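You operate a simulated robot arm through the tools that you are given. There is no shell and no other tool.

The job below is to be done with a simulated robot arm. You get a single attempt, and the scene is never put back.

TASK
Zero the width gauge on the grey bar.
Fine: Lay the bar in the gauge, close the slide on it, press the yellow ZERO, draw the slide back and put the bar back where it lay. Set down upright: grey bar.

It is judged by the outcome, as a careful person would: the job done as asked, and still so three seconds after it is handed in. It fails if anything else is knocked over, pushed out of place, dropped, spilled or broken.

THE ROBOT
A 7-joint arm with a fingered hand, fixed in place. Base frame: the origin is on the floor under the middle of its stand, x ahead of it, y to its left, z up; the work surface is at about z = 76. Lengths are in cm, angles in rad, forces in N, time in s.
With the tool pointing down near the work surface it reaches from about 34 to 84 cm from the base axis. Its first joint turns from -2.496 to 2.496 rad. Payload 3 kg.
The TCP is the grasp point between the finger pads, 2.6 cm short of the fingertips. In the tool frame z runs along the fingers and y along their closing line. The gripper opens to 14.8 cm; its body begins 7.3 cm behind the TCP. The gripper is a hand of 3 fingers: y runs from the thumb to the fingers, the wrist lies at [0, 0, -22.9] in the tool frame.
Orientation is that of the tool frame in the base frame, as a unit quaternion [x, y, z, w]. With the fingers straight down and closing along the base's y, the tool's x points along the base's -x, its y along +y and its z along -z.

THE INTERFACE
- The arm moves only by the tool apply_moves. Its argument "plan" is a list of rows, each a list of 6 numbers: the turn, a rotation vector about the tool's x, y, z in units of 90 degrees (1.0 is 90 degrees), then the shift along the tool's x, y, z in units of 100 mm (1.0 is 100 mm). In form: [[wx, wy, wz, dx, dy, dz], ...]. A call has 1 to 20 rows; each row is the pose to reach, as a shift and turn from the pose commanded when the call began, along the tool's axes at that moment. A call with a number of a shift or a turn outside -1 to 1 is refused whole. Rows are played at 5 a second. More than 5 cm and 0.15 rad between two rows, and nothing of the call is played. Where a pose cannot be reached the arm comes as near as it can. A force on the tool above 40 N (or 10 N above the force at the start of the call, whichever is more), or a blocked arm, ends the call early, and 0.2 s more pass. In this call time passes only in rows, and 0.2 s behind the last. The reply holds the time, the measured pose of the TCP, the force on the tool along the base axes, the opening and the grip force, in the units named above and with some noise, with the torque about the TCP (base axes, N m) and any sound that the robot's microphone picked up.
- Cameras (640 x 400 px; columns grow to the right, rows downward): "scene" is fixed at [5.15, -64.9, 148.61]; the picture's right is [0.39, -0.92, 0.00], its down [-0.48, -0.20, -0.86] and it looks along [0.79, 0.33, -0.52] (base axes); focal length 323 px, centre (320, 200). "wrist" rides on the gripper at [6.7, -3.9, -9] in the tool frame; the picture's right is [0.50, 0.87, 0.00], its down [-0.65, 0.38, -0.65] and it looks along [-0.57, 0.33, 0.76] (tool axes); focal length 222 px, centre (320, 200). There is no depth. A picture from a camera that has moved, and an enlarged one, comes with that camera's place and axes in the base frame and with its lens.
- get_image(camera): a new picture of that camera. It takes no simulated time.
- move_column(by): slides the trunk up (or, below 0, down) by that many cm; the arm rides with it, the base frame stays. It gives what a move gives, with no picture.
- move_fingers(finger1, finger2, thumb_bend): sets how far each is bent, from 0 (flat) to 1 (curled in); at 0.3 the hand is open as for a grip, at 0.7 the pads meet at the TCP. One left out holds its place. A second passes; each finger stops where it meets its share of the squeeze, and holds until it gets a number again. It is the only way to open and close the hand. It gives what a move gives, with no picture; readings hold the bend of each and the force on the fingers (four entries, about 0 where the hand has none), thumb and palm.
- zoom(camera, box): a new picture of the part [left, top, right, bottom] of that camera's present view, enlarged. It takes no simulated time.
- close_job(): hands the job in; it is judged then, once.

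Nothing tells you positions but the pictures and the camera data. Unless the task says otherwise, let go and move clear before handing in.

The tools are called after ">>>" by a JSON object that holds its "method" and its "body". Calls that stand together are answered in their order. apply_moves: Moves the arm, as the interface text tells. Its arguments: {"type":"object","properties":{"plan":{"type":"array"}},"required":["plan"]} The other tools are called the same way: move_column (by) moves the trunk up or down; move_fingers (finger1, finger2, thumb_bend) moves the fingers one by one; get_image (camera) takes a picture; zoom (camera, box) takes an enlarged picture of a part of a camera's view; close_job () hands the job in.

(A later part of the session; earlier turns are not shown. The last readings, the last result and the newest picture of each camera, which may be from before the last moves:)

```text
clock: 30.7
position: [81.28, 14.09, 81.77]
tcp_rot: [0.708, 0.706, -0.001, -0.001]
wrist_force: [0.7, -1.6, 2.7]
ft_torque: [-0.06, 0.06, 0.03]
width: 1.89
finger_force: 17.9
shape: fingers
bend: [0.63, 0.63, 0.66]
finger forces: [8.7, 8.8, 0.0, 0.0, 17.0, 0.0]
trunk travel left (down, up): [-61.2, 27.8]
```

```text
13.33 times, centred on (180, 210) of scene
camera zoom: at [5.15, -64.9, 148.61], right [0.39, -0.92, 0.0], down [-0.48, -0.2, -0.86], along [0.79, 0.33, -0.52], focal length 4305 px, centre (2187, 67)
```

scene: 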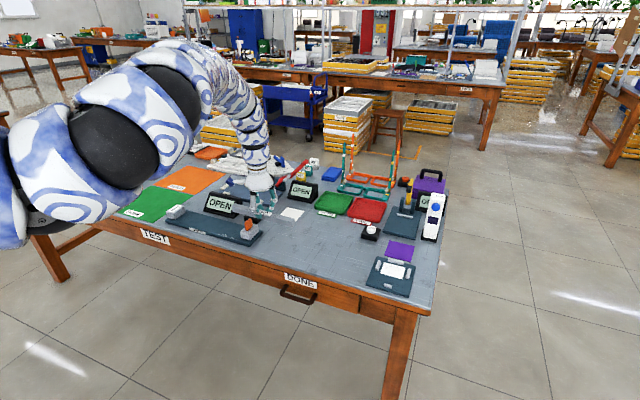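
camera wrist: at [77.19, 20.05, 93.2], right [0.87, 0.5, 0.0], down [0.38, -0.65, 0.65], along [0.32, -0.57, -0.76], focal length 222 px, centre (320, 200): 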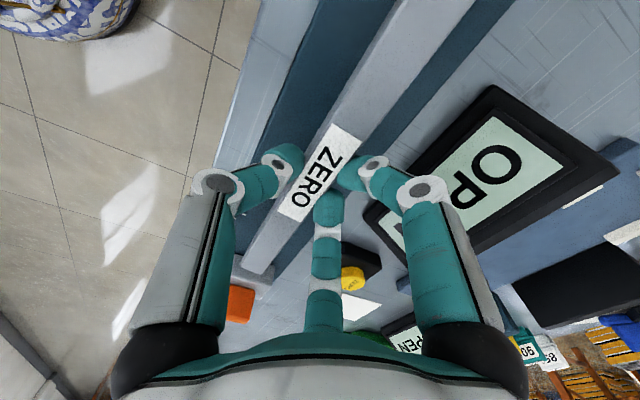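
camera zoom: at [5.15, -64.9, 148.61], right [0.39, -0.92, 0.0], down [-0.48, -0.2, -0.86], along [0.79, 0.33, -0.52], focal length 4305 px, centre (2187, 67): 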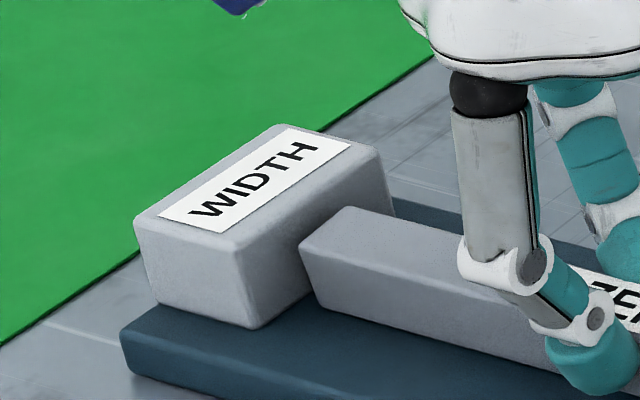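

The bar rests on the plate. I'll let go of it.

>>> {"method": "move_fingers", "body": {"finger1": 0.48, "finger2": 0.48, "thumb_bend": 0.48}}

>>> {"method": "apply_moves", "body": {"plan": [[0, 0, 0, 0, 0, -0.1], [0, 0, 0, 0, 0, -0.3], [0, 0, 0, 0, 0, -0.5], [0, 0, 0, 0, 0, -0.7], [0, 0, 0, 0, 0, -0.85]]}}

>>> {"method": "zoom", "body": {"camera": "scene", "box": [155, 180, 275, 255]}}

>>> {"method": "get_image", "body": {"camera": "wrist"}}

```text
clock: 31.7
position: [81.34, 14.08, 81.72]
tcp_rot: [0.708, 0.706, -0.001, -0.001]
wrist_force: [-0.4, -0.3, 0.2]
ft_torque: [-0.01, 0.0, 0.0]
width: 6.82
finger_force: 0.1
shape: fingers
bend: [0.48, 0.48, 0.48]
finger forces: [0.1, 0.0, 0.0, 0.0, 0.0, 0.1]
trunk travel left (down, up): [-61.2, 27.8]
```

```text
clock: 32.9
position: [81.33, 14.19, 90.15]
tcp_rot: [0.707, 0.707, -0.003, -0.001]
wrist_force: [-0.2, 0.4, 0.1]
ft_torque: [0.02, 0.03, 0.01]
width: 6.81
finger_force: 0.1
shape: fingers
bend: [0.48, 0.48, 0.48]
finger forces: [0.0, 0.1, 0.1, 0.0, 0.0, 0.1]
trunk travel left (down, up): [-61.2, 27.8]
```

```text
5.33 times, centred on (215, 218) of scene
camera zoom: at [5.15, -64.9, 148.61], right [0.39, -0.92, 0.0], down [-0.48, -0.2, -0.86], along [0.79, 0.33, -0.52], focal length 1722 px, centre (880, 107)
```

zoom: 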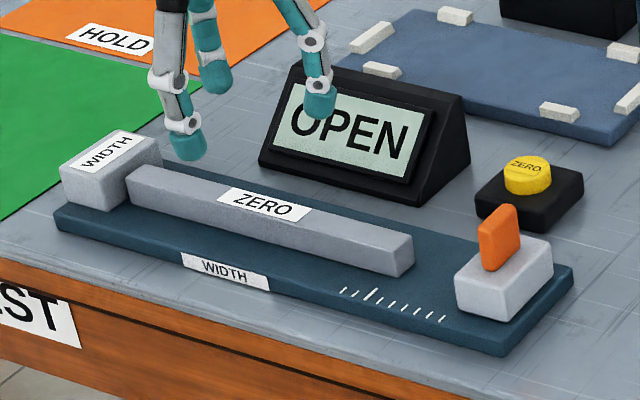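

```text
taken
camera wrist: at [77.33, 21.02, 99.2], right [0.87, 0.5, -0.01], down [0.38, -0.65, 0.65], along [0.32, -0.57, -0.76], focal length 222 px, centre (320, 200)
```

wrist: 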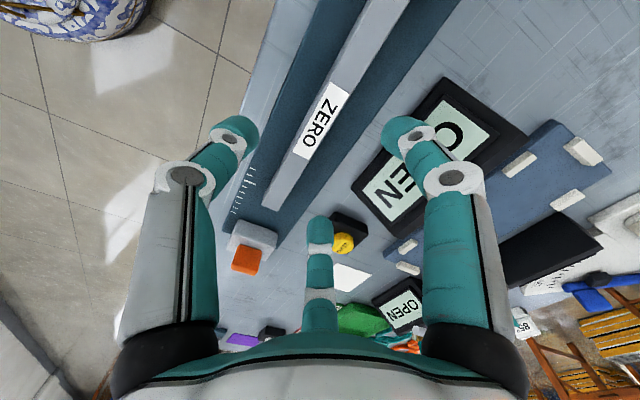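

The bar lies in the gauge near the anvil. Next I'll turn the hand back so it closes along y, then use the orange knob to move the slide.

>>> {"method": "apply_moves", "body": {"plan": [[0, 0, -0.083, -0.083, 0, 0], [0, 0, -0.167, -0.167, 0, 0], [0, 0, -0.25, -0.25, 0, 0], [0, 0, -0.333, -0.333, 0, 0], [0, 0, -0.417, -0.417, 0, 0], [0, 0, -0.5, -0.5, 0, 0], [0, 0, -0.583, -0.583, 0, 0], [0, 0, -0.667, -0.667, 0, 0], [0, 0, -0.75, -0.75, 0, 0], [0, 0, -0.833, -0.833, 0, 0], [0, 0, -0.917, -0.917, 0, 0], [0, 0, -1, -1.0, 0, 0]]}}

```text
clock: 35.5
position: [81.32, 4.17, 90.19]
tcp_rot: [0.0, 1.0, -0.001, -0.002]
wrist_force: [-0.3, -0.1, -0.2]
ft_torque: [0.01, 0.01, 0.01]
width: 6.85
finger_force: 0.1
shape: fingers
bend: [0.48, 0.48, 0.48]
finger forces: [0.1, 0.0, 0.0, 0.0, 0.0, 0.1]
trunk travel left (down, up): [-61.2, 27.8]
```

>>> {"method": "apply_moves", "body": {"plan": [[0, 0, 0, 0, -0.2, 0], [0, 0, 0, 0, -0.4, 0], [0, 0, 0, 0, -0.6, 0], [0, 0, 0, 0, -0.8, 0], [0, 0, 0, 0, -0.95, 0]]}}

>>> {"method": "get_image", "body": {"camera": "wrist"}}

>>> {"method": "zoom", "body": {"camera": "scene", "box": [200, 180, 290, 255]}}

```text
clock: 36.7
position: [81.31, -5.42, 90.19]
tcp_rot: [0.0, 1.0, -0.001, -0.001]
wrist_force: [0.2, 0.0, 0.0]
ft_torque: [0.0, 0.01, 0.02]
width: 6.81
finger_force: 0.1
shape: fingers
bend: [0.48, 0.48, 0.48]
finger forces: [0.0, 0.1, 0.1, 0.0, 0.0, 0.0]
trunk travel left (down, up): [-61.2, 27.8]
```

```text
taken
camera wrist: at [74.43, -9.3, 99.29], right [-0.5, 0.87, 0.0], down [0.66, 0.38, 0.65], along [0.56, 0.33, -0.76], focal length 222 px, centre (320, 200)
```

wrist: 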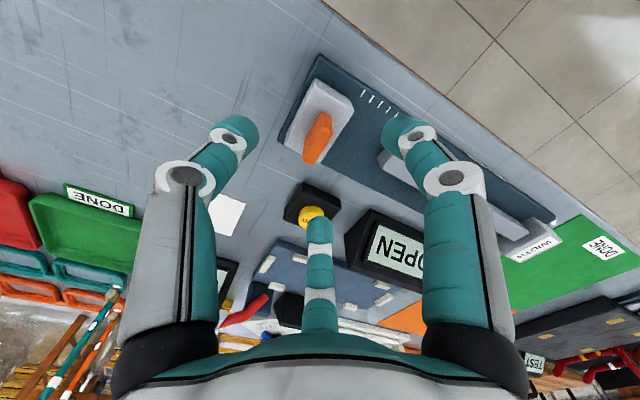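

```text
5.33 times, centred on (245, 218) of scene
camera zoom: at [5.15, -64.9, 148.61], right [0.39, -0.92, 0.0], down [-0.48, -0.2, -0.86], along [0.79, 0.33, -0.52], focal length 1722 px, centre (720, 107)
```

zoom: 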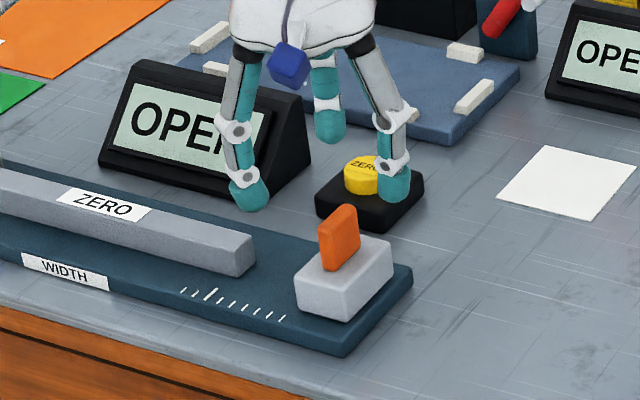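

>>> {"method": "zoom", "body": {"camera": "wrist", "box": [240, 50, 440, 230]}}

```text
2.22 times, centred on (340, 140) of wrist
camera zoom: at [74.43, -9.3, 99.29], right [-0.5, 0.87, 0.0], down [0.66, 0.38, 0.65], along [0.56, 0.33, -0.76], focal length 494 px, centre (276, 333)
```

zoom: 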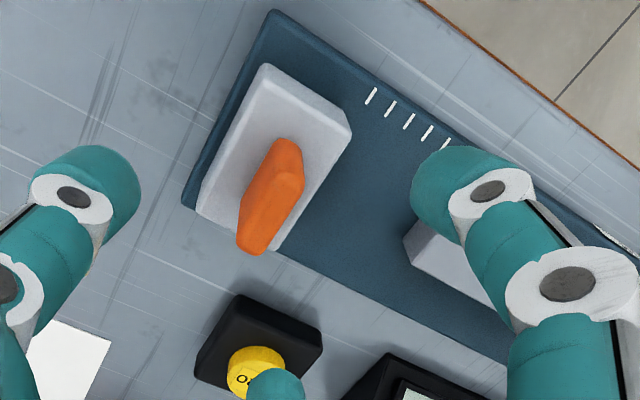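

The knob centre is at about (81.4, -5.4), directly under the hand. I'll lower so the fingertips straddle it above the slide block.

>>> {"method": "apply_moves", "body": {"plan": [[0, 0, 0, 0, 0, 0.12], [0, 0, 0, 0, 0, 0.24], [0, 0, 0, 0, 0, 0.36], [0, 0, 0, 0, 0, 0.44], [0, 0, 0, 0, 0, 0.5]]}}

>>> {"method": "get_image", "body": {"camera": "wrist"}}

>>> {"method": "zoom", "body": {"camera": "scene", "box": [200, 180, 290, 255]}}

```text
clock: 37.9
position: [81.18, -5.48, 85.35]
tcp_rot: [0.001, 1.0, 0.0, -0.001]
wrist_force: [0.2, -0.2, 0.1]
ft_torque: [-0.01, -0.01, -0.01]
width: 6.86
finger_force: 0.0
shape: fingers
bend: [0.48, 0.48, 0.48]
finger forces: [0.0, 0.0, 0.0, 0.0, 0.0, 0.0]
trunk travel left (down, up): [-61.2, 27.8]
```

```text
taken
camera wrist: at [74.35, -9.15, 94.32], right [-0.5, 0.87, 0.0], down [0.66, 0.38, 0.65], along [0.56, 0.33, -0.76], focal length 222 px, centre (320, 200)
```

wrist: 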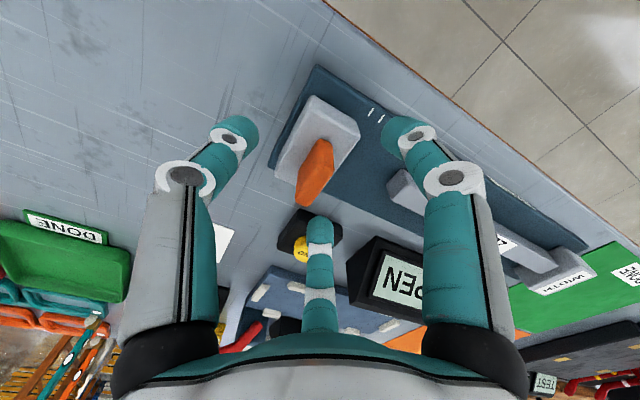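

```text
5.33 times, centred on (245, 218) of scene
camera zoom: at [5.15, -64.9, 148.61], right [0.39, -0.92, 0.0], down [-0.48, -0.2, -0.86], along [0.79, 0.33, -0.52], focal length 1722 px, centre (720, 107)
```

zoom: 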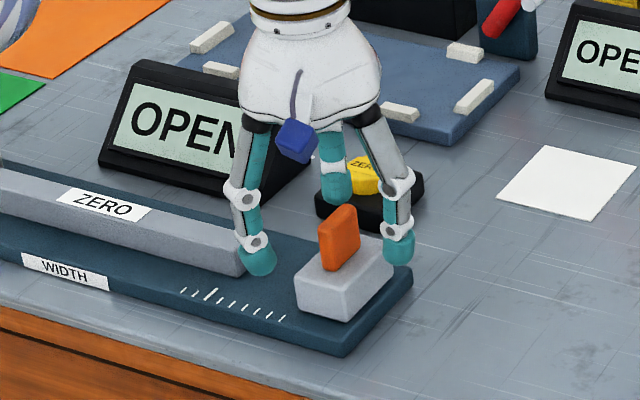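

>>> {"method": "move_fingers", "body": {"finger1": 0.62, "finger2": 0.62, "thumb_bend": 0.62}}

>>> {"method": "zoom", "body": {"camera": "scene", "box": [200, 180, 290, 255]}}

>>> {"method": "zoom", "body": {"camera": "wrist", "box": [200, 70, 440, 260]}}

```text
clock: 38.9
position: [81.11, -5.39, 85.24]
tcp_rot: [0.001, 1.0, 0.0, -0.002]
wrist_force: [0.8, -0.3, -0.2]
ft_torque: [-0.01, 0.02, 0.03]
width: 2.41
finger_force: 0.1
shape: fingers
bend: [0.62, 0.62, 0.62]
finger forces: [0.0, 0.1, 0.0, 0.0, 0.1, 0.0]
trunk travel left (down, up): [-61.2, 27.8]
```

```text
5.33 times, centred on (245, 218) of scene
camera zoom: at [5.15, -64.9, 148.61], right [0.39, -0.92, 0.0], down [-0.48, -0.2, -0.86], along [0.79, 0.33, -0.52], focal length 1722 px, centre (720, 107)
```

zoom: 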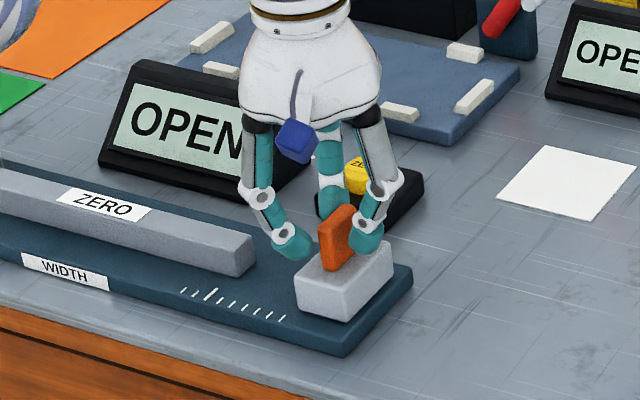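

```text
2.11 times, centred on (320, 165) of wrist
camera zoom: at [74.33, -9.17, 94.32], right [-0.5, 0.87, 0.0], down [0.66, 0.38, 0.65], along [0.56, 0.33, -0.76], focal length 468 px, centre (320, 274)
```

zoom: 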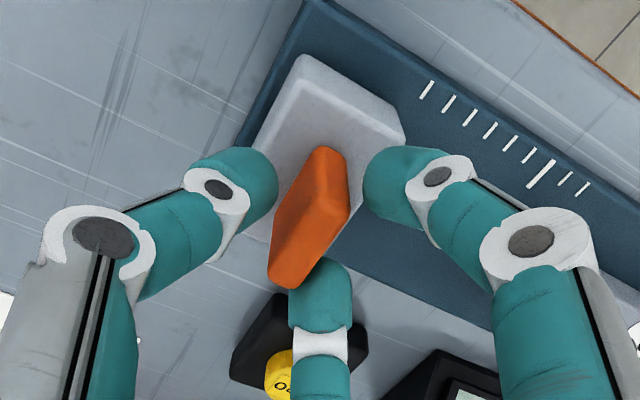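

The fingers cage the knob without contact. I'll move toward +y in small steps so the thumb pushes the slide along.

>>> {"method": "apply_moves", "body": {"plan": [[0, 0, 0, 0, 0.04, 0], [0, 0, 0, 0, 0.08, 0], [0, 0, 0, 0, 0.12, 0], [0, 0, 0, 0, 0.16, 0], [0, 0, 0, 0, 0.2, 0]]}}

>>> {"method": "zoom", "body": {"camera": "scene", "box": [200, 180, 290, 255]}}

```text
clock: 40.1
position: [81.26, -3.41, 85.17]
tcp_rot: [0.001, 1.0, -0.001, -0.003]
wrist_force: [-0.8, -1.2, 0.1]
ft_torque: [-0.01, 0.01, 0.01]
width: 2.49
finger_force: 1.0
shape: fingers
bend: [0.62, 0.62, 0.62]
finger forces: [0.0, 0.0, 0.0, 0.1, 1.1, 0.0]
trunk travel left (down, up): [-61.2, 27.8]
```

```text
5.33 times, centred on (245, 218) of scene
camera zoom: at [5.15, -64.9, 148.61], right [0.39, -0.92, 0.0], down [-0.48, -0.2, -0.86], along [0.79, 0.33, -0.52], focal length 1722 px, centre (720, 107)
```

zoom: 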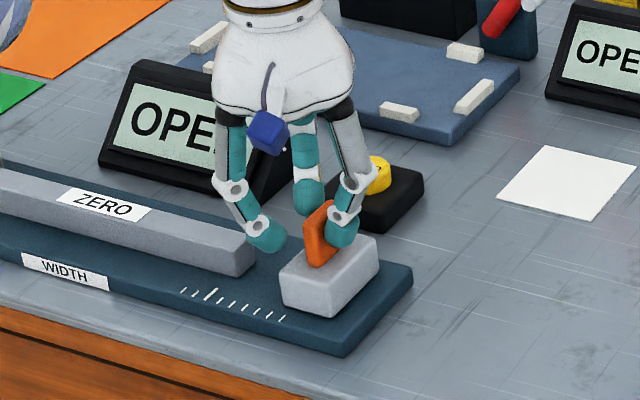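

The slide moves with only about 1 N. I'll keep going.

>>> {"method": "apply_moves", "body": {"plan": [[0, 0, 0, 0, 0.04, 0], [0, 0, 0, 0, 0.08, 0], [0, 0, 0, 0, 0.12, 0], [0, 0, 0, 0, 0.16, 0], [0, 0, 0, 0, 0.2, 0], [0, 0, 0, 0, 0.24, 0], [0, 0, 0, 0, 0.28, 0], [0, 0, 0, 0, 0.32, 0]]}}

>>> {"method": "zoom", "body": {"camera": "scene", "box": [155, 180, 275, 255]}}

```text
clock: 41.9
position: [81.35, -0.11, 85.24]
tcp_rot: [0.001, 1.0, -0.001, -0.001]
wrist_force: [0.5, -1.1, 0.1]
ft_torque: [-0.04, -0.04, 0.01]
width: 2.48
finger_force: 1.0
shape: fingers
bend: [0.62, 0.62, 0.62]
finger forces: [0.0, 0.1, 0.0, 0.0, 0.9, 0.1]
trunk travel left (down, up): [-61.2, 27.8]
```

```text
5.33 times, centred on (215, 218) of scene
camera zoom: at [5.15, -64.9, 148.61], right [0.39, -0.92, 0.0], down [-0.48, -0.2, -0.86], along [0.79, 0.33, -0.52], focal length 1722 px, centre (880, 107)
```

zoom: 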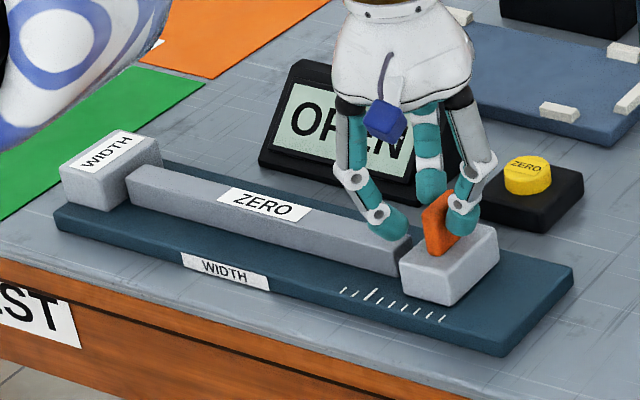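

>>> {"method": "apply_moves", "body": {"plan": [[0, 0, 0, 0, 0.02, 0], [0, 0, 0, 0, 0.04, 0], [0, 0, 0, 0, 0.06, 0], [0, 0, 0, 0, 0.08, 0], [0, 0, 0, 0, 0.1, 0]]}}

>>> {"method": "zoom", "body": {"camera": "scene", "box": [155, 180, 275, 255]}}

```text
clock: 43.1
position: [81.26, 0.74, 85.21]
tcp_rot: [0.002, 1.0, -0.001, -0.002]
wrist_force: [0.4, -1.2, 0.0]
ft_torque: [0.0, -0.01, -0.01]
width: 2.48
finger_force: 0.3
shape: fingers
bend: [0.62, 0.62, 0.62]
finger forces: [0.0, 0.0, 0.0, 0.0, 1.0, 0.1]
trunk travel left (down, up): [-61.2, 27.8]
```

```text
5.33 times, centred on (215, 218) of scene
camera zoom: at [5.15, -64.9, 148.61], right [0.39, -0.92, 0.0], down [-0.48, -0.2, -0.86], along [0.79, 0.33, -0.52], focal length 1722 px, centre (880, 107)
```

zoom: 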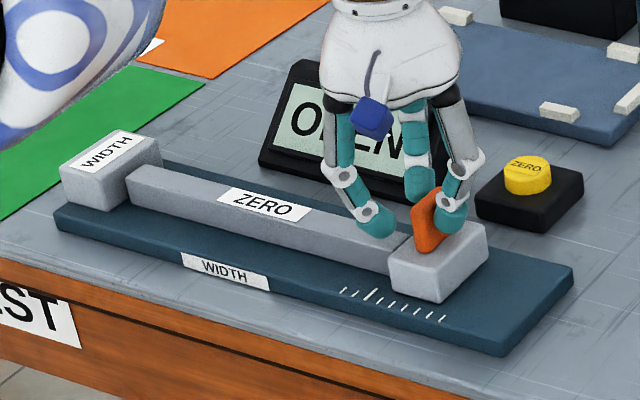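

>>> {"method": "apply_moves", "body": {"plan": [[0, 0, 0, 0, 0.01, 0], [0, 0, 0, 0, 0.02, 0], [0, 0, 0, 0, 0.03, 0], [0, 0, 0, 0, 0.04, 0], [0, 0, 0, 0, 0.05, 0], [0, 0, 0, 0, 0.06, 0]]}}

>>> {"method": "zoom", "body": {"camera": "scene", "box": [155, 180, 275, 255]}}

```text
clock: 44.5
position: [81.22, 1.33, 85.26]
tcp_rot: [0.001, 1.0, -0.001, -0.002]
wrist_force: [0.3, -0.8, 0.8]
ft_torque: [-0.05, -0.02, 0.01]
width: 2.52
finger_force: 0.7
shape: fingers
bend: [0.62, 0.62, 0.61]
finger forces: [0.0, 0.0, 0.0, 0.0, 1.4, 0.0]
trunk travel left (down, up): [-61.2, 27.8]
```

```text
5.33 times, centred on (215, 218) of scene
camera zoom: at [5.15, -64.9, 148.61], right [0.39, -0.92, 0.0], down [-0.48, -0.2, -0.86], along [0.79, 0.33, -0.52], focal length 1722 px, centre (880, 107)
```

zoom: 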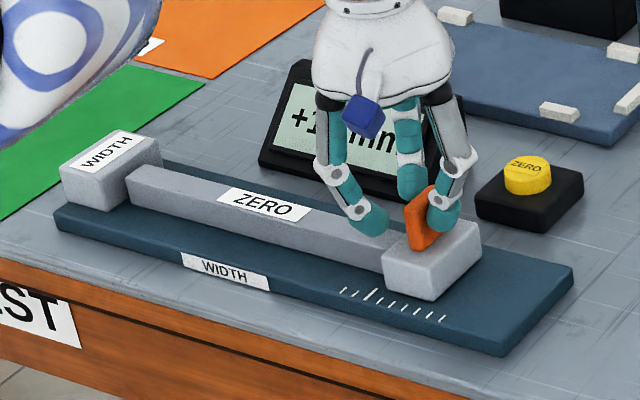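

The display has left "OPEN" and now shows a reading. I'll zoom in on it and then carry on closing gently.

>>> {"method": "zoom", "body": {"camera": "scene", "box": [200, 185, 260, 225]}}

>>> {"method": "apply_moves", "body": {"plan": [[0, 0, 0, 0, 0.01, 0], [0, 0, 0, 0, 0.02, 0], [0, 0, 0, 0, 0.03, 0]]}}

>>> {"method": "zoom", "body": {"camera": "scene", "box": [155, 180, 275, 255]}}

>>> {"method": "get_image", "body": {"camera": "wrist"}}

```text
10.00 times, centred on (230, 205) of scene
camera zoom: at [5.15, -64.9, 148.61], right [0.39, -0.92, 0.0], down [-0.48, -0.2, -0.86], along [0.79, 0.33, -0.52], focal length 3229 px, centre (1220, 150)
```

zoom: 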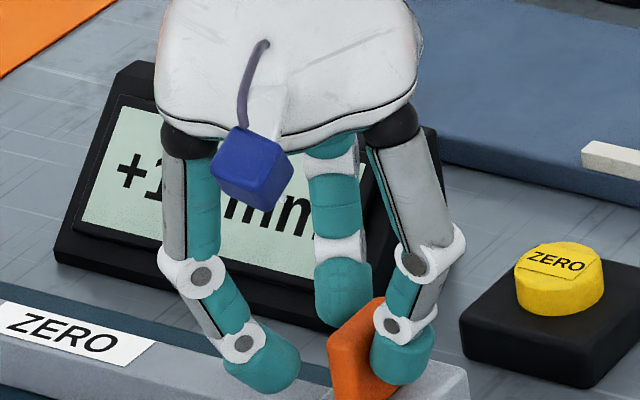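

```text
clock: 45.3
position: [81.21, 1.58, 85.17]
tcp_rot: [0.0, 1.0, 0.0, -0.002]
wrist_force: [0.2, -1.8, 0.8]
ft_torque: [-0.01, 0.02, 0.02]
width: 2.54
finger_force: 1.1
shape: fingers
bend: [0.62, 0.62, 0.61]
finger forces: [0.1, 0.1, 0.0, 0.0, 1.4, 0.1]
trunk travel left (down, up): [-61.2, 27.8]
```

```text
5.33 times, centred on (215, 218) of scene
camera zoom: at [5.15, -64.9, 148.61], right [0.39, -0.92, 0.0], down [-0.48, -0.2, -0.86], along [0.79, 0.33, -0.52], focal length 1722 px, centre (880, 107)
```

zoom: 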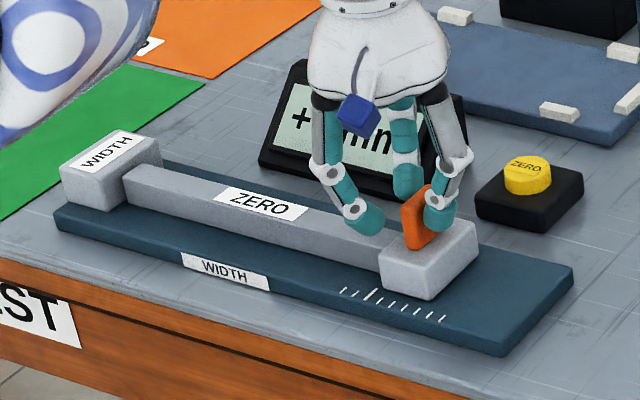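

```text
taken
camera wrist: at [74.45, -2.15, 94.27], right [-0.5, 0.87, 0.0], down [0.66, 0.38, 0.65], along [0.56, 0.33, -0.76], focal length 222 px, centre (320, 200)
```

wrist: 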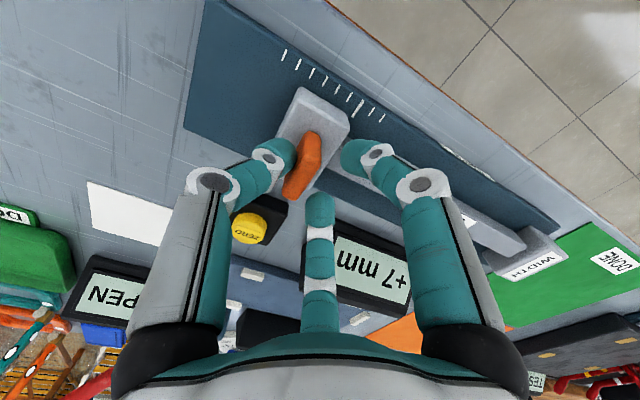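

>>> {"method": "apply_moves", "body": {"plan": [[0, 0, 0, 0, 0.01, 0], [0, 0, 0, 0, 0.02, 0], [0, 0, 0, 0, 0.03, 0]]}}

>>> {"method": "zoom", "body": {"camera": "scene", "box": [155, 190, 205, 230]}}

>>> {"method": "zoom", "body": {"camera": "wrist", "box": [200, 50, 560, 320]}}

```text
clock: 46.1
position: [81.24, 2.05, 85.2]
tcp_rot: [0.0, 1.0, -0.001, -0.002]
wrist_force: [-0.6, -1.0, 0.1]
ft_torque: [-0.04, 0.03, -0.03]
width: 2.53
finger_force: 0.1
shape: fingers
bend: [0.62, 0.62, 0.61]
finger forces: [0.1, 0.1, 0.0, 0.1, 1.4, 0.0]
trunk travel left (down, up): [-61.2, 27.8]
```

```text
10.00 times, centred on (180, 210) of scene
camera zoom: at [5.15, -64.9, 148.61], right [0.39, -0.92, 0.0], down [-0.48, -0.2, -0.86], along [0.79, 0.33, -0.52], focal length 3229 px, centre (1720, 100)
```

zoom: 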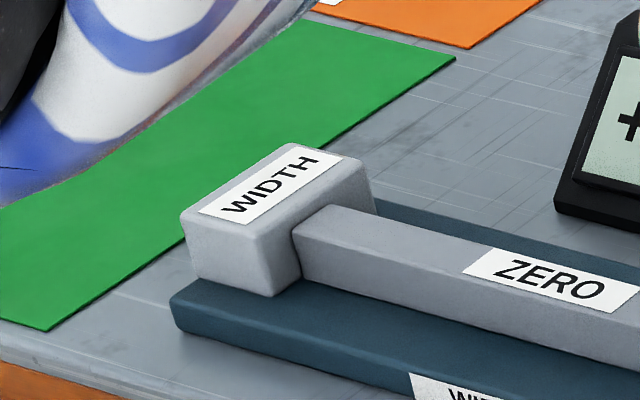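

```text
1.48 times, centred on (380, 185) of wrist
camera zoom: at [74.51, -1.8, 94.26], right [-0.5, 0.87, 0.0], down [0.66, 0.38, 0.65], along [0.56, 0.33, -0.76], focal length 329 px, centre (231, 222)
```

zoom: 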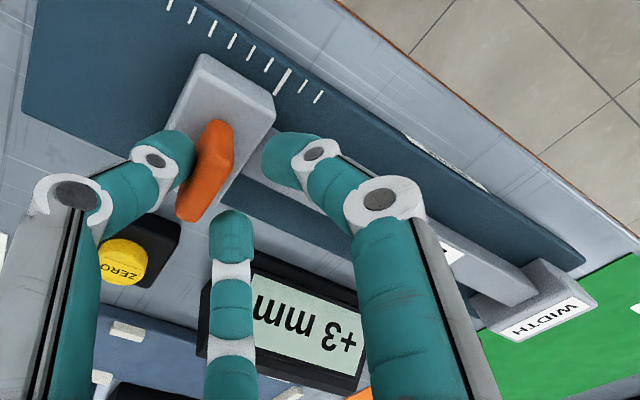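

>>> {"method": "apply_moves", "body": {"plan": [[0, 0, 0, 0, 0.005, 0], [0, 0, 0, 0, 0.01, 0], [0, 0, 0, 0, 0.015, 0], [0, 0, 0, 0, 0.02, 0]]}}

>>> {"method": "zoom", "body": {"camera": "scene", "box": [155, 190, 205, 230]}}

>>> {"method": "zoom", "body": {"camera": "wrist", "box": [200, 50, 560, 320]}}

```text
clock: 47.1
position: [81.38, 2.15, 85.21]
tcp_rot: [0.0, 1.0, -0.002, -0.002]
wrist_force: [-1.0, -2.8, 0.8]
ft_torque: [-0.1, -0.01, -0.01]
width: 2.64
finger_force: 1.3
shape: fingers
bend: [0.62, 0.62, 0.61]
finger forces: [0.0, 0.1, 0.0, 0.0, 2.7, 0.0]
trunk travel left (down, up): [-61.2, 27.8]
```

```text
10.00 times, centred on (180, 210) of scene
camera zoom: at [5.15, -64.9, 148.61], right [0.39, -0.92, 0.0], down [-0.48, -0.2, -0.86], along [0.79, 0.33, -0.52], focal length 3229 px, centre (1720, 100)
```

zoom: 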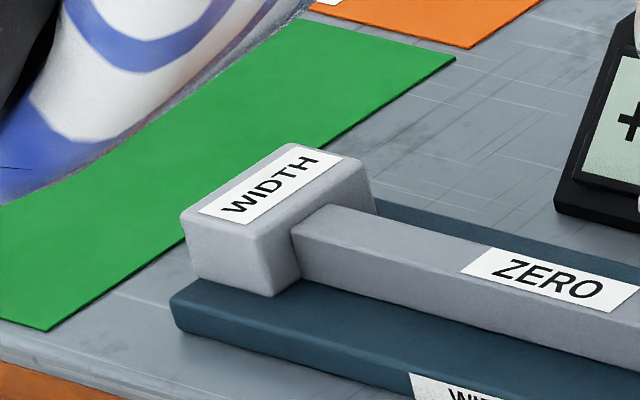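

```text
1.48 times, centred on (380, 185) of wrist
camera zoom: at [74.54, -1.61, 94.25], right [-0.5, 0.87, 0.0], down [0.66, 0.38, 0.65], along [0.56, 0.33, -0.76], focal length 329 px, centre (231, 222)
```

zoom: 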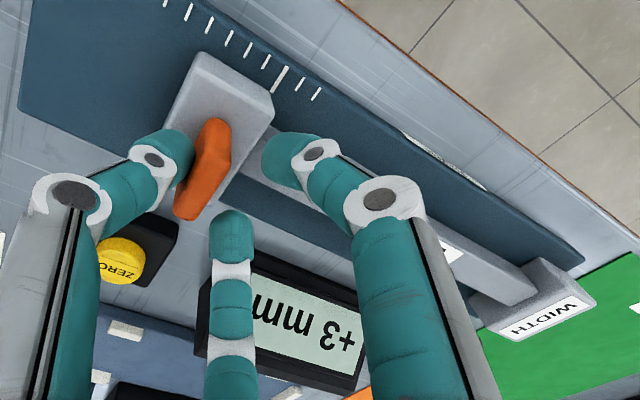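

>>> {"method": "apply_moves", "body": {"plan": [[0, 0, 0, 0, 0.005, 0], [0, 0, 0, 0, 0.01, 0], [0, 0, 0, 0, 0.015, 0], [0, 0, 0, 0, 0.02, 0]]}}

>>> {"method": "zoom", "body": {"camera": "scene", "box": [155, 190, 205, 230]}}

>>> {"method": "zoom", "body": {"camera": "wrist", "box": [200, 50, 560, 320]}}

```text
clock: 48.1
position: [81.36, 2.33, 85.3]
tcp_rot: [0.001, 1.0, 0.0, -0.003]
wrist_force: [0.1, -3.5, 0.4]
ft_torque: [-0.08, 0.01, -0.02]
width: 2.68
finger_force: 1.7
shape: fingers
bend: [0.62, 0.62, 0.6]
finger forces: [0.0, 0.0, 0.0, 0.0, 3.2, 0.1]
trunk travel left (down, up): [-61.2, 27.8]
```

```text
10.00 times, centred on (180, 210) of scene
camera zoom: at [5.15, -64.9, 148.61], right [0.39, -0.92, 0.0], down [-0.48, -0.2, -0.86], along [0.79, 0.33, -0.52], focal length 3229 px, centre (1720, 100)
```

zoom: 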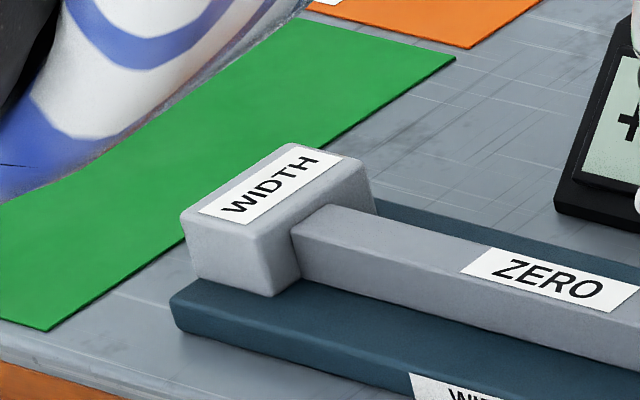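

```text
1.48 times, centred on (380, 185) of wrist
camera zoom: at [74.52, -1.5, 94.33], right [-0.5, 0.87, 0.0], down [0.66, 0.38, 0.65], along [0.56, 0.33, -0.76], focal length 329 px, centre (231, 222)
```

zoom: 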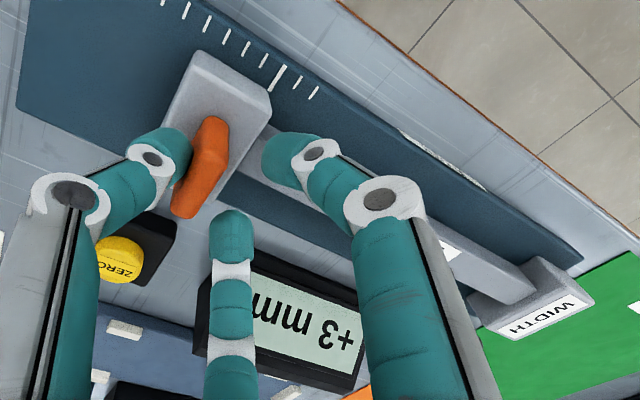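

>>> {"method": "apply_moves", "body": {"plan": [[0, 0, 0, 0, 0.01, 0], [0, 0, 0, 0, 0.02, 0], [0, 0, 0, 0, 0.03, 0], [0, 0, 0, 0, 0.04, 0]]}}

>>> {"method": "zoom", "body": {"camera": "scene", "box": [155, 190, 205, 230]}}

>>> {"method": "zoom", "body": {"camera": "wrist", "box": [200, 50, 560, 320]}}

```text
clock: 49.1
position: [81.25, 2.75, 85.24]
tcp_rot: [0.002, 1.0, -0.001, -0.002]
wrist_force: [-0.3, -7.0, 3.8]
ft_torque: [-0.27, 0.05, 0.01]
width: 3.02
finger_force: 3.6
shape: fingers
bend: [0.62, 0.62, 0.59]
finger forces: [0.0, 0.0, 0.0, 0.0, 6.9, 0.1]
trunk travel left (down, up): [-61.2, 27.8]
```

```text
10.00 times, centred on (180, 210) of scene
camera zoom: at [5.15, -64.9, 148.61], right [0.39, -0.92, 0.0], down [-0.48, -0.2, -0.86], along [0.79, 0.33, -0.52], focal length 3229 px, centre (1720, 100)
```

zoom: 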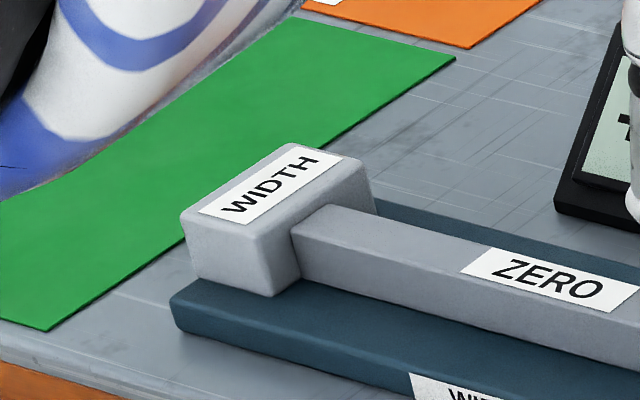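

```text
1.48 times, centred on (380, 185) of wrist
camera zoom: at [74.52, -1.09, 94.28], right [-0.5, 0.87, 0.0], down [0.66, 0.38, 0.65], along [0.56, 0.33, -0.76], focal length 329 px, centre (231, 222)
```

zoom: 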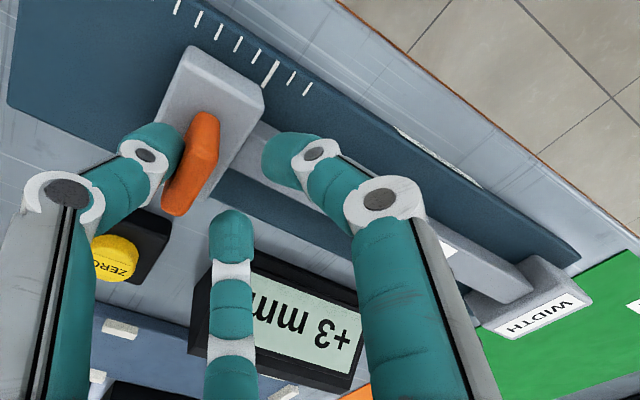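

The slide is firmly closed on the bar: force is about 7 N and the reading holds at +3 mm. I'll open the fingers away from the knob, rise, and check that it stays closed.

>>> {"method": "move_fingers", "body": {"finger1": 0.48, "finger2": 0.48, "thumb_bend": 0.48}}

>>> {"method": "apply_moves", "body": {"plan": [[0, 0, 0, 0, -0.05, -0.05], [0, 0, 0, 0, -0.1, -0.2], [0, 0, 0, 0, -0.1, -0.4], [0, 0, 0, 0, -0.1, -0.6], [0, 0, 0, 0, -0.1, -0.65]]}}

>>> {"method": "get_image", "body": {"camera": "wrist"}}

>>> {"method": "zoom", "body": {"camera": "scene", "box": [155, 180, 275, 255]}}

```text
clock: 50.1
position: [81.27, 2.76, 85.14]
tcp_rot: [0.0, 1.0, -0.001, -0.002]
wrist_force: [-0.1, 0.4, 0.1]
ft_torque: [-0.02, 0.02, 0.02]
width: 6.82
finger_force: 0.2
shape: fingers
bend: [0.48, 0.48, 0.48]
finger forces: [0.0, 0.0, 0.1, 0.0, 0.0, 0.0]
trunk travel left (down, up): [-61.2, 27.8]
```

```text
clock: 51.3
position: [81.32, 1.79, 91.8]
tcp_rot: [0.0, 1.0, -0.001, -0.001]
wrist_force: [0.6, -0.2, -0.3]
ft_torque: [-0.02, -0.01, 0.01]
width: 6.81
finger_force: 0.1
shape: fingers
bend: [0.48, 0.48, 0.48]
finger forces: [0.0, 0.1, 0.1, 0.0, 0.0, 0.0]
trunk travel left (down, up): [-61.2, 27.8]
```

```text
taken
camera wrist: at [74.55, -1.97, 100.85], right [-0.5, 0.87, 0.0], down [0.66, 0.38, 0.65], along [0.56, 0.33, -0.76], focal length 222 px, centre (320, 200)
```

wrist: 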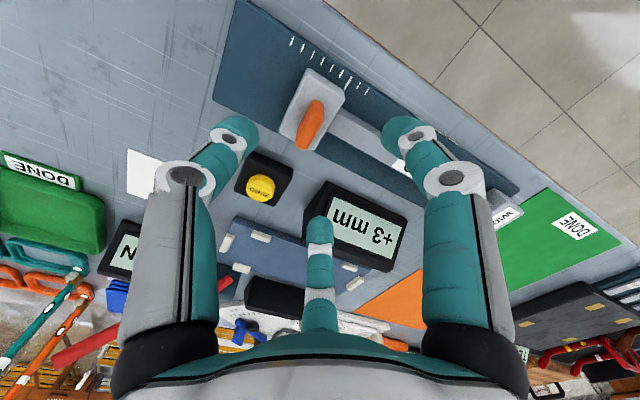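

```text
5.33 times, centred on (215, 218) of scene
camera zoom: at [5.15, -64.9, 148.61], right [0.39, -0.92, 0.0], down [-0.48, -0.2, -0.86], along [0.79, 0.33, -0.52], focal length 1722 px, centre (880, 107)
```

zoom: 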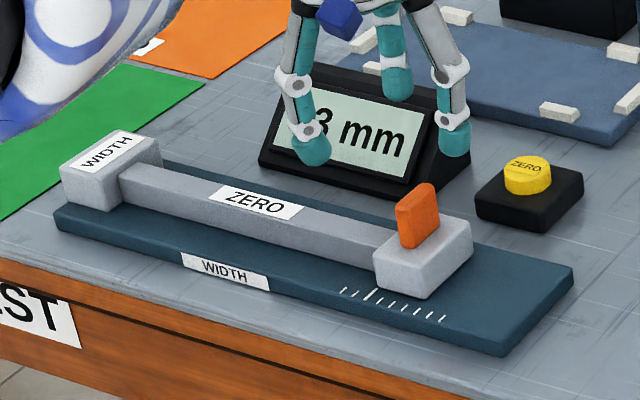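

The slide stays put and still reads +3 mm. Next I'll locate the yellow ZERO button precisely.

>>> {"method": "zoom", "body": {"camera": "wrist", "box": [210, 130, 330, 220]}}

>>> {"method": "zoom", "body": {"camera": "scene", "box": [235, 195, 275, 230]}}

```text
4.44 times, centred on (270, 175) of wrist
camera zoom: at [74.55, -1.97, 100.85], right [-0.5, 0.87, 0.0], down [0.66, 0.38, 0.65], along [0.56, 0.33, -0.76], focal length 987 px, centre (542, 311)
```

zoom: 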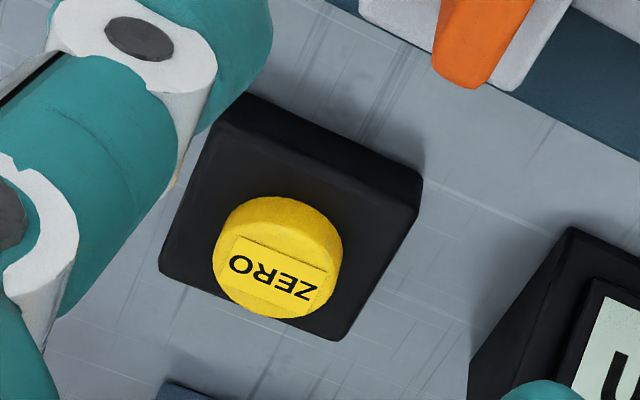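

```text
11.43 times, centred on (255, 212) of scene
camera zoom: at [5.15, -64.9, 148.61], right [0.39, -0.92, 0.0], down [-0.48, -0.2, -0.86], along [0.79, 0.33, -0.52], focal length 3690 px, centre (1063, 57)
```

zoom: 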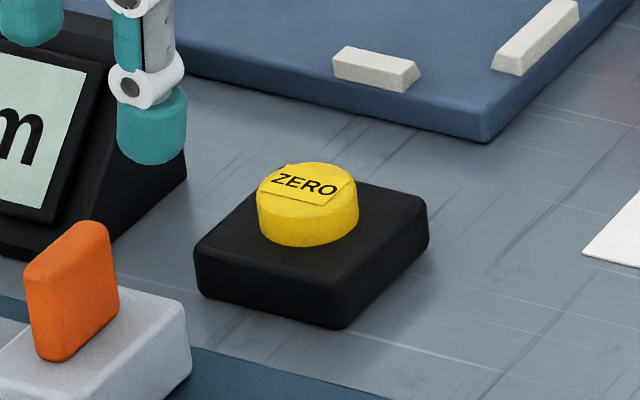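

>>> {"method": "move_fingers", "body": {"finger1": 0.69, "finger2": 0.69, "thumb_bend": 0.69}}

>>> {"method": "apply_moves", "body": {"plan": [[0, 0, 0, -0.15, -0.03, 0], [0, 0, 0, -0.3, -0.06, 0], [0, 0, 0, -0.45, -0.09, 0], [0, 0, 0, -0.6, -0.12, 0], [0, 0, 0, -0.75, -0.15, 0]]}}

>>> {"method": "get_image", "body": {"camera": "wrist"}}

```text
clock: 52.3
position: [81.35, 1.88, 91.73]
tcp_rot: [0.001, 1.0, -0.001, -0.002]
wrist_force: [0.0, 0.3, 0.1]
ft_torque: [0.03, -0.02, 0.0]
width: 0.25
finger_force: 0.0
shape: fingers
bend: [0.69, 0.69, 0.69]
finger forces: [0.1, 0.0, 0.0, 0.1, 0.0, 0.0]
trunk travel left (down, up): [-61.2, 27.8]
```

```text
clock: 53.5
position: [88.92, 0.15, 91.8]
tcp_rot: [0.001, 1.0, -0.001, -0.001]
wrist_force: [-0.1, -0.1, 0.8]
ft_torque: [0.02, 0.0, 0.01]
width: 0.23
finger_force: 0.0
shape: fingers
bend: [0.69, 0.69, 0.69]
finger forces: [0.0, 0.0, 0.0, 0.0, 0.0, 0.0]
trunk travel left (down, up): [-61.2, 27.8]
```

```text
taken
camera wrist: at [82.16, -3.65, 100.83], right [-0.5, 0.87, 0.0], down [0.66, 0.38, 0.65], along [0.57, 0.32, -0.76], focal length 222 px, centre (320, 200)
```

wrist: 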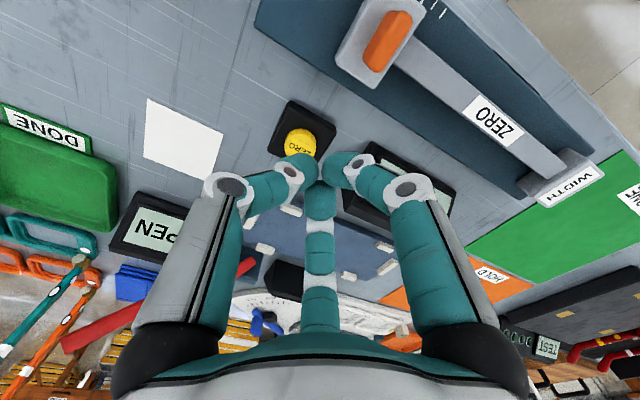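

>>> {"method": "zoom", "body": {"camera": "wrist", "box": [250, 80, 370, 200]}}

```text
3.33 times, centred on (310, 140) of wrist
camera zoom: at [82.16, -3.65, 100.83], right [-0.5, 0.87, 0.0], down [0.66, 0.38, 0.65], along [0.57, 0.32, -0.76], focal length 740 px, centre (353, 400)
```

zoom: 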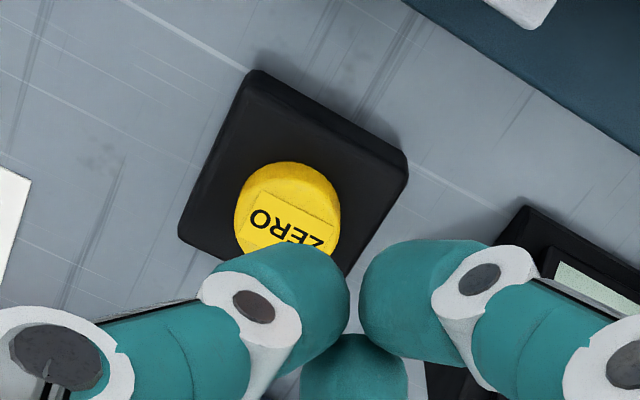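

>>> {"method": "apply_moves", "body": {"plan": [[0, 0, 0, -0.15, 0, 0.05], [0, 0, 0, -0.3, 0, 0.15], [0, 0, 0, -0.41, 0, 0.3], [0, 0, 0, -0.41, 0, 0.45], [0, 0, 0, -0.41, 0, 0.58]]}}

>>> {"method": "get_image", "body": {"camera": "wrist"}}

>>> {"method": "zoom", "body": {"camera": "scene", "box": [210, 170, 300, 235]}}

```text
clock: 54.7
position: [90.79, 0.12, 87.17]
tcp_rot: [0.0, 1.0, -0.001, -0.001]
wrist_force: [-0.2, -0.5, -0.4]
ft_torque: [-0.02, -0.01, 0.01]
width: 0.2
finger_force: 0.1
shape: fingers
bend: [0.69, 0.69, 0.69]
finger forces: [0.0, 0.1, 0.0, 0.1, 0.0, 0.0]
out of reach, approached as far as the arm can: row 3, 4, 5
trunk travel left (down, up): [-61.2, 27.8]
```

```text
taken
camera wrist: at [84.07, -3.58, 96.28], right [-0.5, 0.87, 0.0], down [0.66, 0.38, 0.65], along [0.56, 0.33, -0.76], focal length 222 px, centre (320, 200)
```

wrist: 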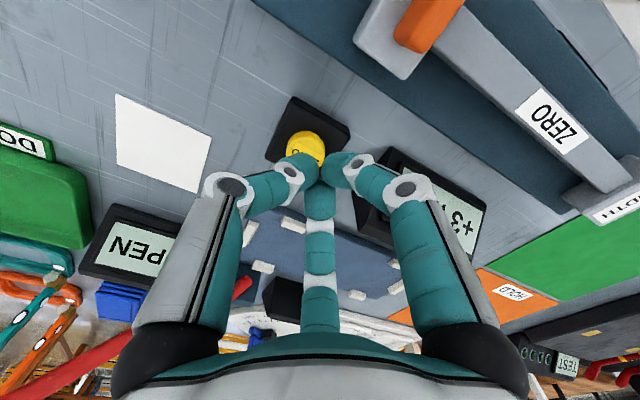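

```text
6.15 times, centred on (255, 202) of scene
camera zoom: at [5.15, -64.9, 148.61], right [0.39, -0.92, 0.0], down [-0.48, -0.2, -0.86], along [0.79, 0.33, -0.52], focal length 1987 px, centre (720, 185)
```

zoom: 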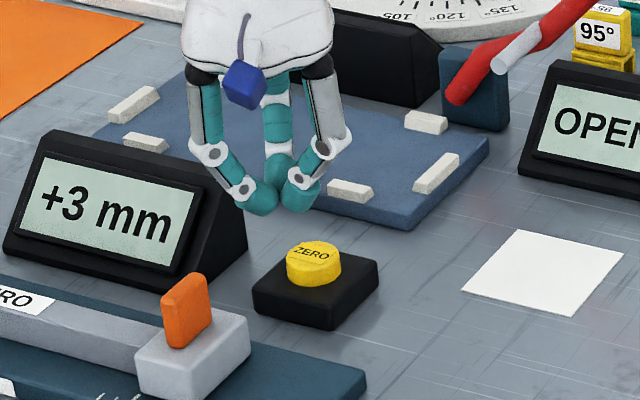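

The arm runs out of reach at x≈90.8 with the tool vertical, and the button is at x≈93. I'll tilt the hand outward by about 15° to gain reach.

>>> {"method": "apply_moves", "body": {"plan": [[0, -0.06, 0, 0, 0, 0], [0, -0.12, 0, 0, 0, 0], [0, -0.17, 0, -0.05, 0, 0], [0, -0.17, 0, -0.1, 0, 0], [0, -0.17, 0, -0.14, 0, 0]]}}

>>> {"method": "get_image", "body": {"camera": "wrist"}}

>>> {"method": "zoom", "body": {"camera": "scene", "box": [210, 170, 300, 235]}}

```text
clock: 55.9
position: [92.19, 0.09, 87.34]
tcp_rot: [0.0, 0.991, -0.001, 0.132]
wrist_force: [-0.4, 0.6, -0.2]
ft_torque: [-0.01, -0.02, -0.01]
width: 0.23
finger_force: 0.1
shape: fingers
bend: [0.69, 0.69, 0.69]
finger forces: [0.0, 0.1, 0.1, 0.1, 0.0, 0.0]
trunk travel left (down, up): [-61.2, 27.8]
```

```text
taken
camera wrist: at [83.22, -3.72, 94.22], right [-0.48, 0.87, -0.13], down [0.46, 0.38, 0.8], along [0.75, 0.33, -0.58], focal length 222 px, centre (320, 200)
```

wrist: 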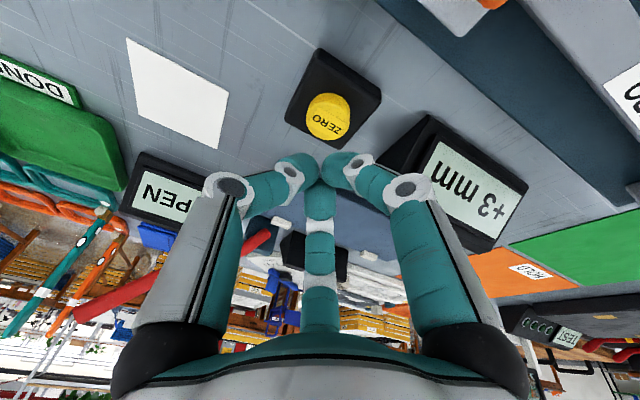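

```text
6.15 times, centred on (255, 202) of scene
camera zoom: at [5.15, -64.9, 148.61], right [0.39, -0.92, 0.0], down [-0.48, -0.2, -0.86], along [0.79, 0.33, -0.52], focal length 1987 px, centre (720, 185)
```

zoom: 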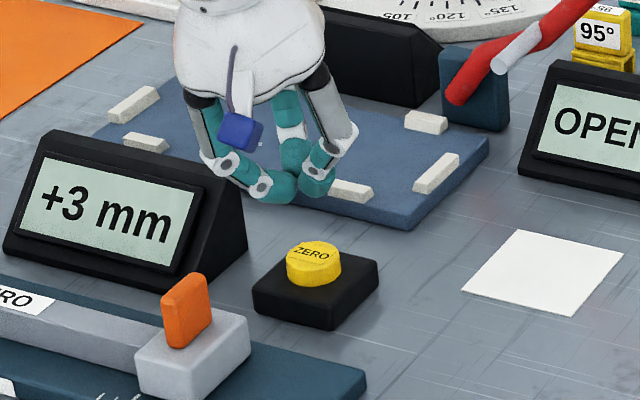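

The tilt works: the fingertips are about over the button centre at (93, 0.1). I'll lower straight down toward it.

>>> {"method": "apply_moves", "body": {"plan": [[0, 0, 0, 0.026, 0, 0.0965], [0, 0, 0, 0.052, 0, 0.193], [0, 0, 0, 0.079, 0, 0.29], [0, 0, 0, 0.092, 0, 0.338]]}}

>>> {"method": "zoom", "body": {"camera": "scene", "box": [210, 170, 300, 235]}}

>>> {"method": "get_image", "body": {"camera": "wrist"}}

```text
clock: 56.9
position: [92.07, 0.26, 83.78]
tcp_rot: [0.0, 0.991, -0.001, 0.131]
wrist_force: [0.7, -0.2, 0.3]
ft_torque: [-0.01, -0.01, 0.01]
width: 0.19
finger_force: 0.1
shape: fingers
bend: [0.69, 0.69, 0.69]
finger forces: [0.1, 0.1, 0.1, 0.0, 0.0, 0.1]
trunk travel left (down, up): [-61.2, 27.8]
```

```text
6.15 times, centred on (255, 202) of scene
camera zoom: at [5.15, -64.9, 148.61], right [0.39, -0.92, 0.0], down [-0.48, -0.2, -0.86], along [0.79, 0.33, -0.52], focal length 1987 px, centre (720, 185)
```

zoom: 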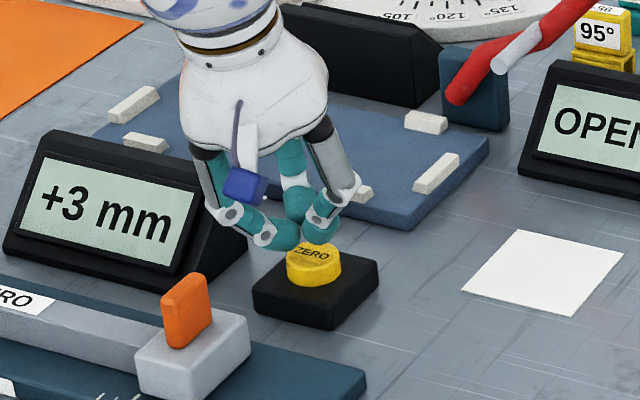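

```text
taken
camera wrist: at [83.15, -3.59, 90.76], right [-0.48, 0.87, -0.13], down [0.46, 0.38, 0.8], along [0.74, 0.33, -0.58], focal length 222 px, centre (320, 200)
```

wrist: 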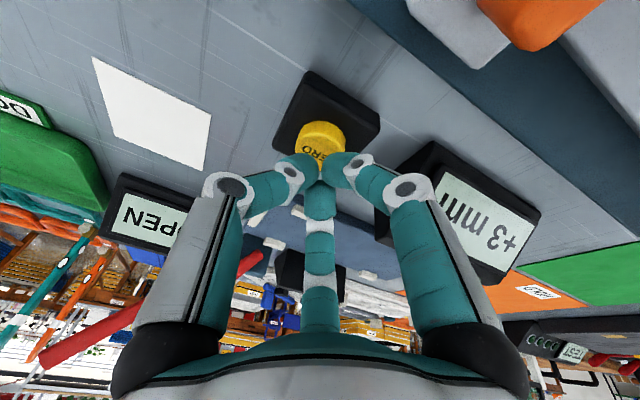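

>>> {"method": "apply_moves", "body": {"plan": [[0, 0, 0, 0.005, -0.01, 0.019], [0, 0, 0, 0.01, -0.015, 0.039], [0, 0, 0, 0.016, -0.02, 0.058], [0, 0, 0, 0.021, -0.02, 0.077]]}}

>>> {"method": "zoom", "body": {"camera": "scene", "box": [210, 180, 280, 235]}}

```text
clock: 57.9
position: [92.16, -0.3, 82.89]
tcp_rot: [0.002, 0.991, -0.001, 0.13]
wrist_force: [0.0, -0.7, -0.3]
ft_torque: [-0.03, 0.0, 0.01]
width: 0.19
finger_force: 0.1
shape: fingers
bend: [0.69, 0.69, 0.69]
finger forces: [0.0, 0.1, 0.0, 0.0, 0.0, 0.0]
trunk travel left (down, up): [-61.2, 27.8]
```

```text
7.27 times, centred on (245, 208) of scene
camera zoom: at [5.15, -64.9, 148.61], right [0.39, -0.92, 0.0], down [-0.48, -0.2, -0.86], along [0.79, 0.33, -0.52], focal length 2348 px, centre (866, 146)
```

zoom: 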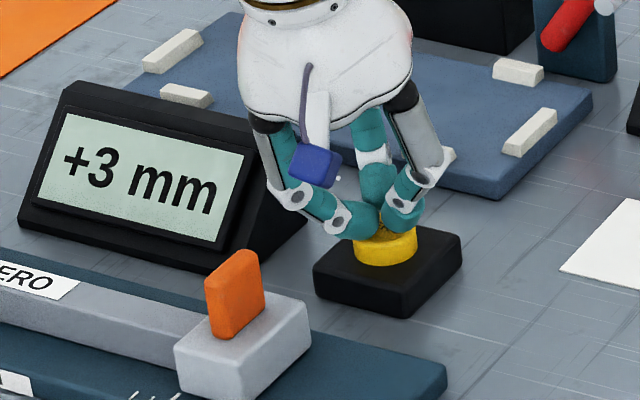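

>>> {"method": "apply_moves", "body": {"plan": [[0, 0, 0, 0.0026, 0, 0.0097], [0, 0, 0, 0.0052, 0, 0.0193], [0, 0, 0, 0.0079, 0, 0.029], [0, 0, 0, 0.0105, 0, 0.0386]]}}

>>> {"method": "zoom", "body": {"camera": "scene", "box": [210, 180, 280, 235]}}

```text
clock: 58.9
position: [92.12, -0.21, 82.42]
tcp_rot: [0.0, 0.991, -0.001, 0.132]
wrist_force: [0.2, -0.7, 1.2]
ft_torque: [-0.03, 0.02, 0.04]
width: 0.15
finger_force: 0.6
shape: fingers
bend: [0.69, 0.69, 0.69]
finger forces: [0.4, 0.0, 0.1, 0.1, 0.0, 0.1]
trunk travel left (down, up): [-61.2, 27.8]
```

```text
7.27 times, centred on (245, 208) of scene
camera zoom: at [5.15, -64.9, 148.61], right [0.39, -0.92, 0.0], down [-0.48, -0.2, -0.86], along [0.79, 0.33, -0.52], focal length 2348 px, centre (866, 146)
```

zoom: 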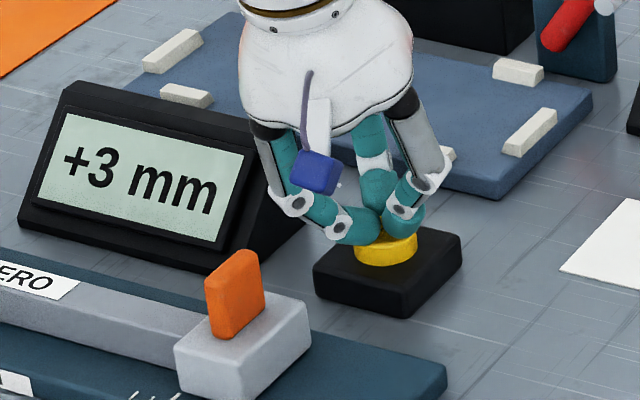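

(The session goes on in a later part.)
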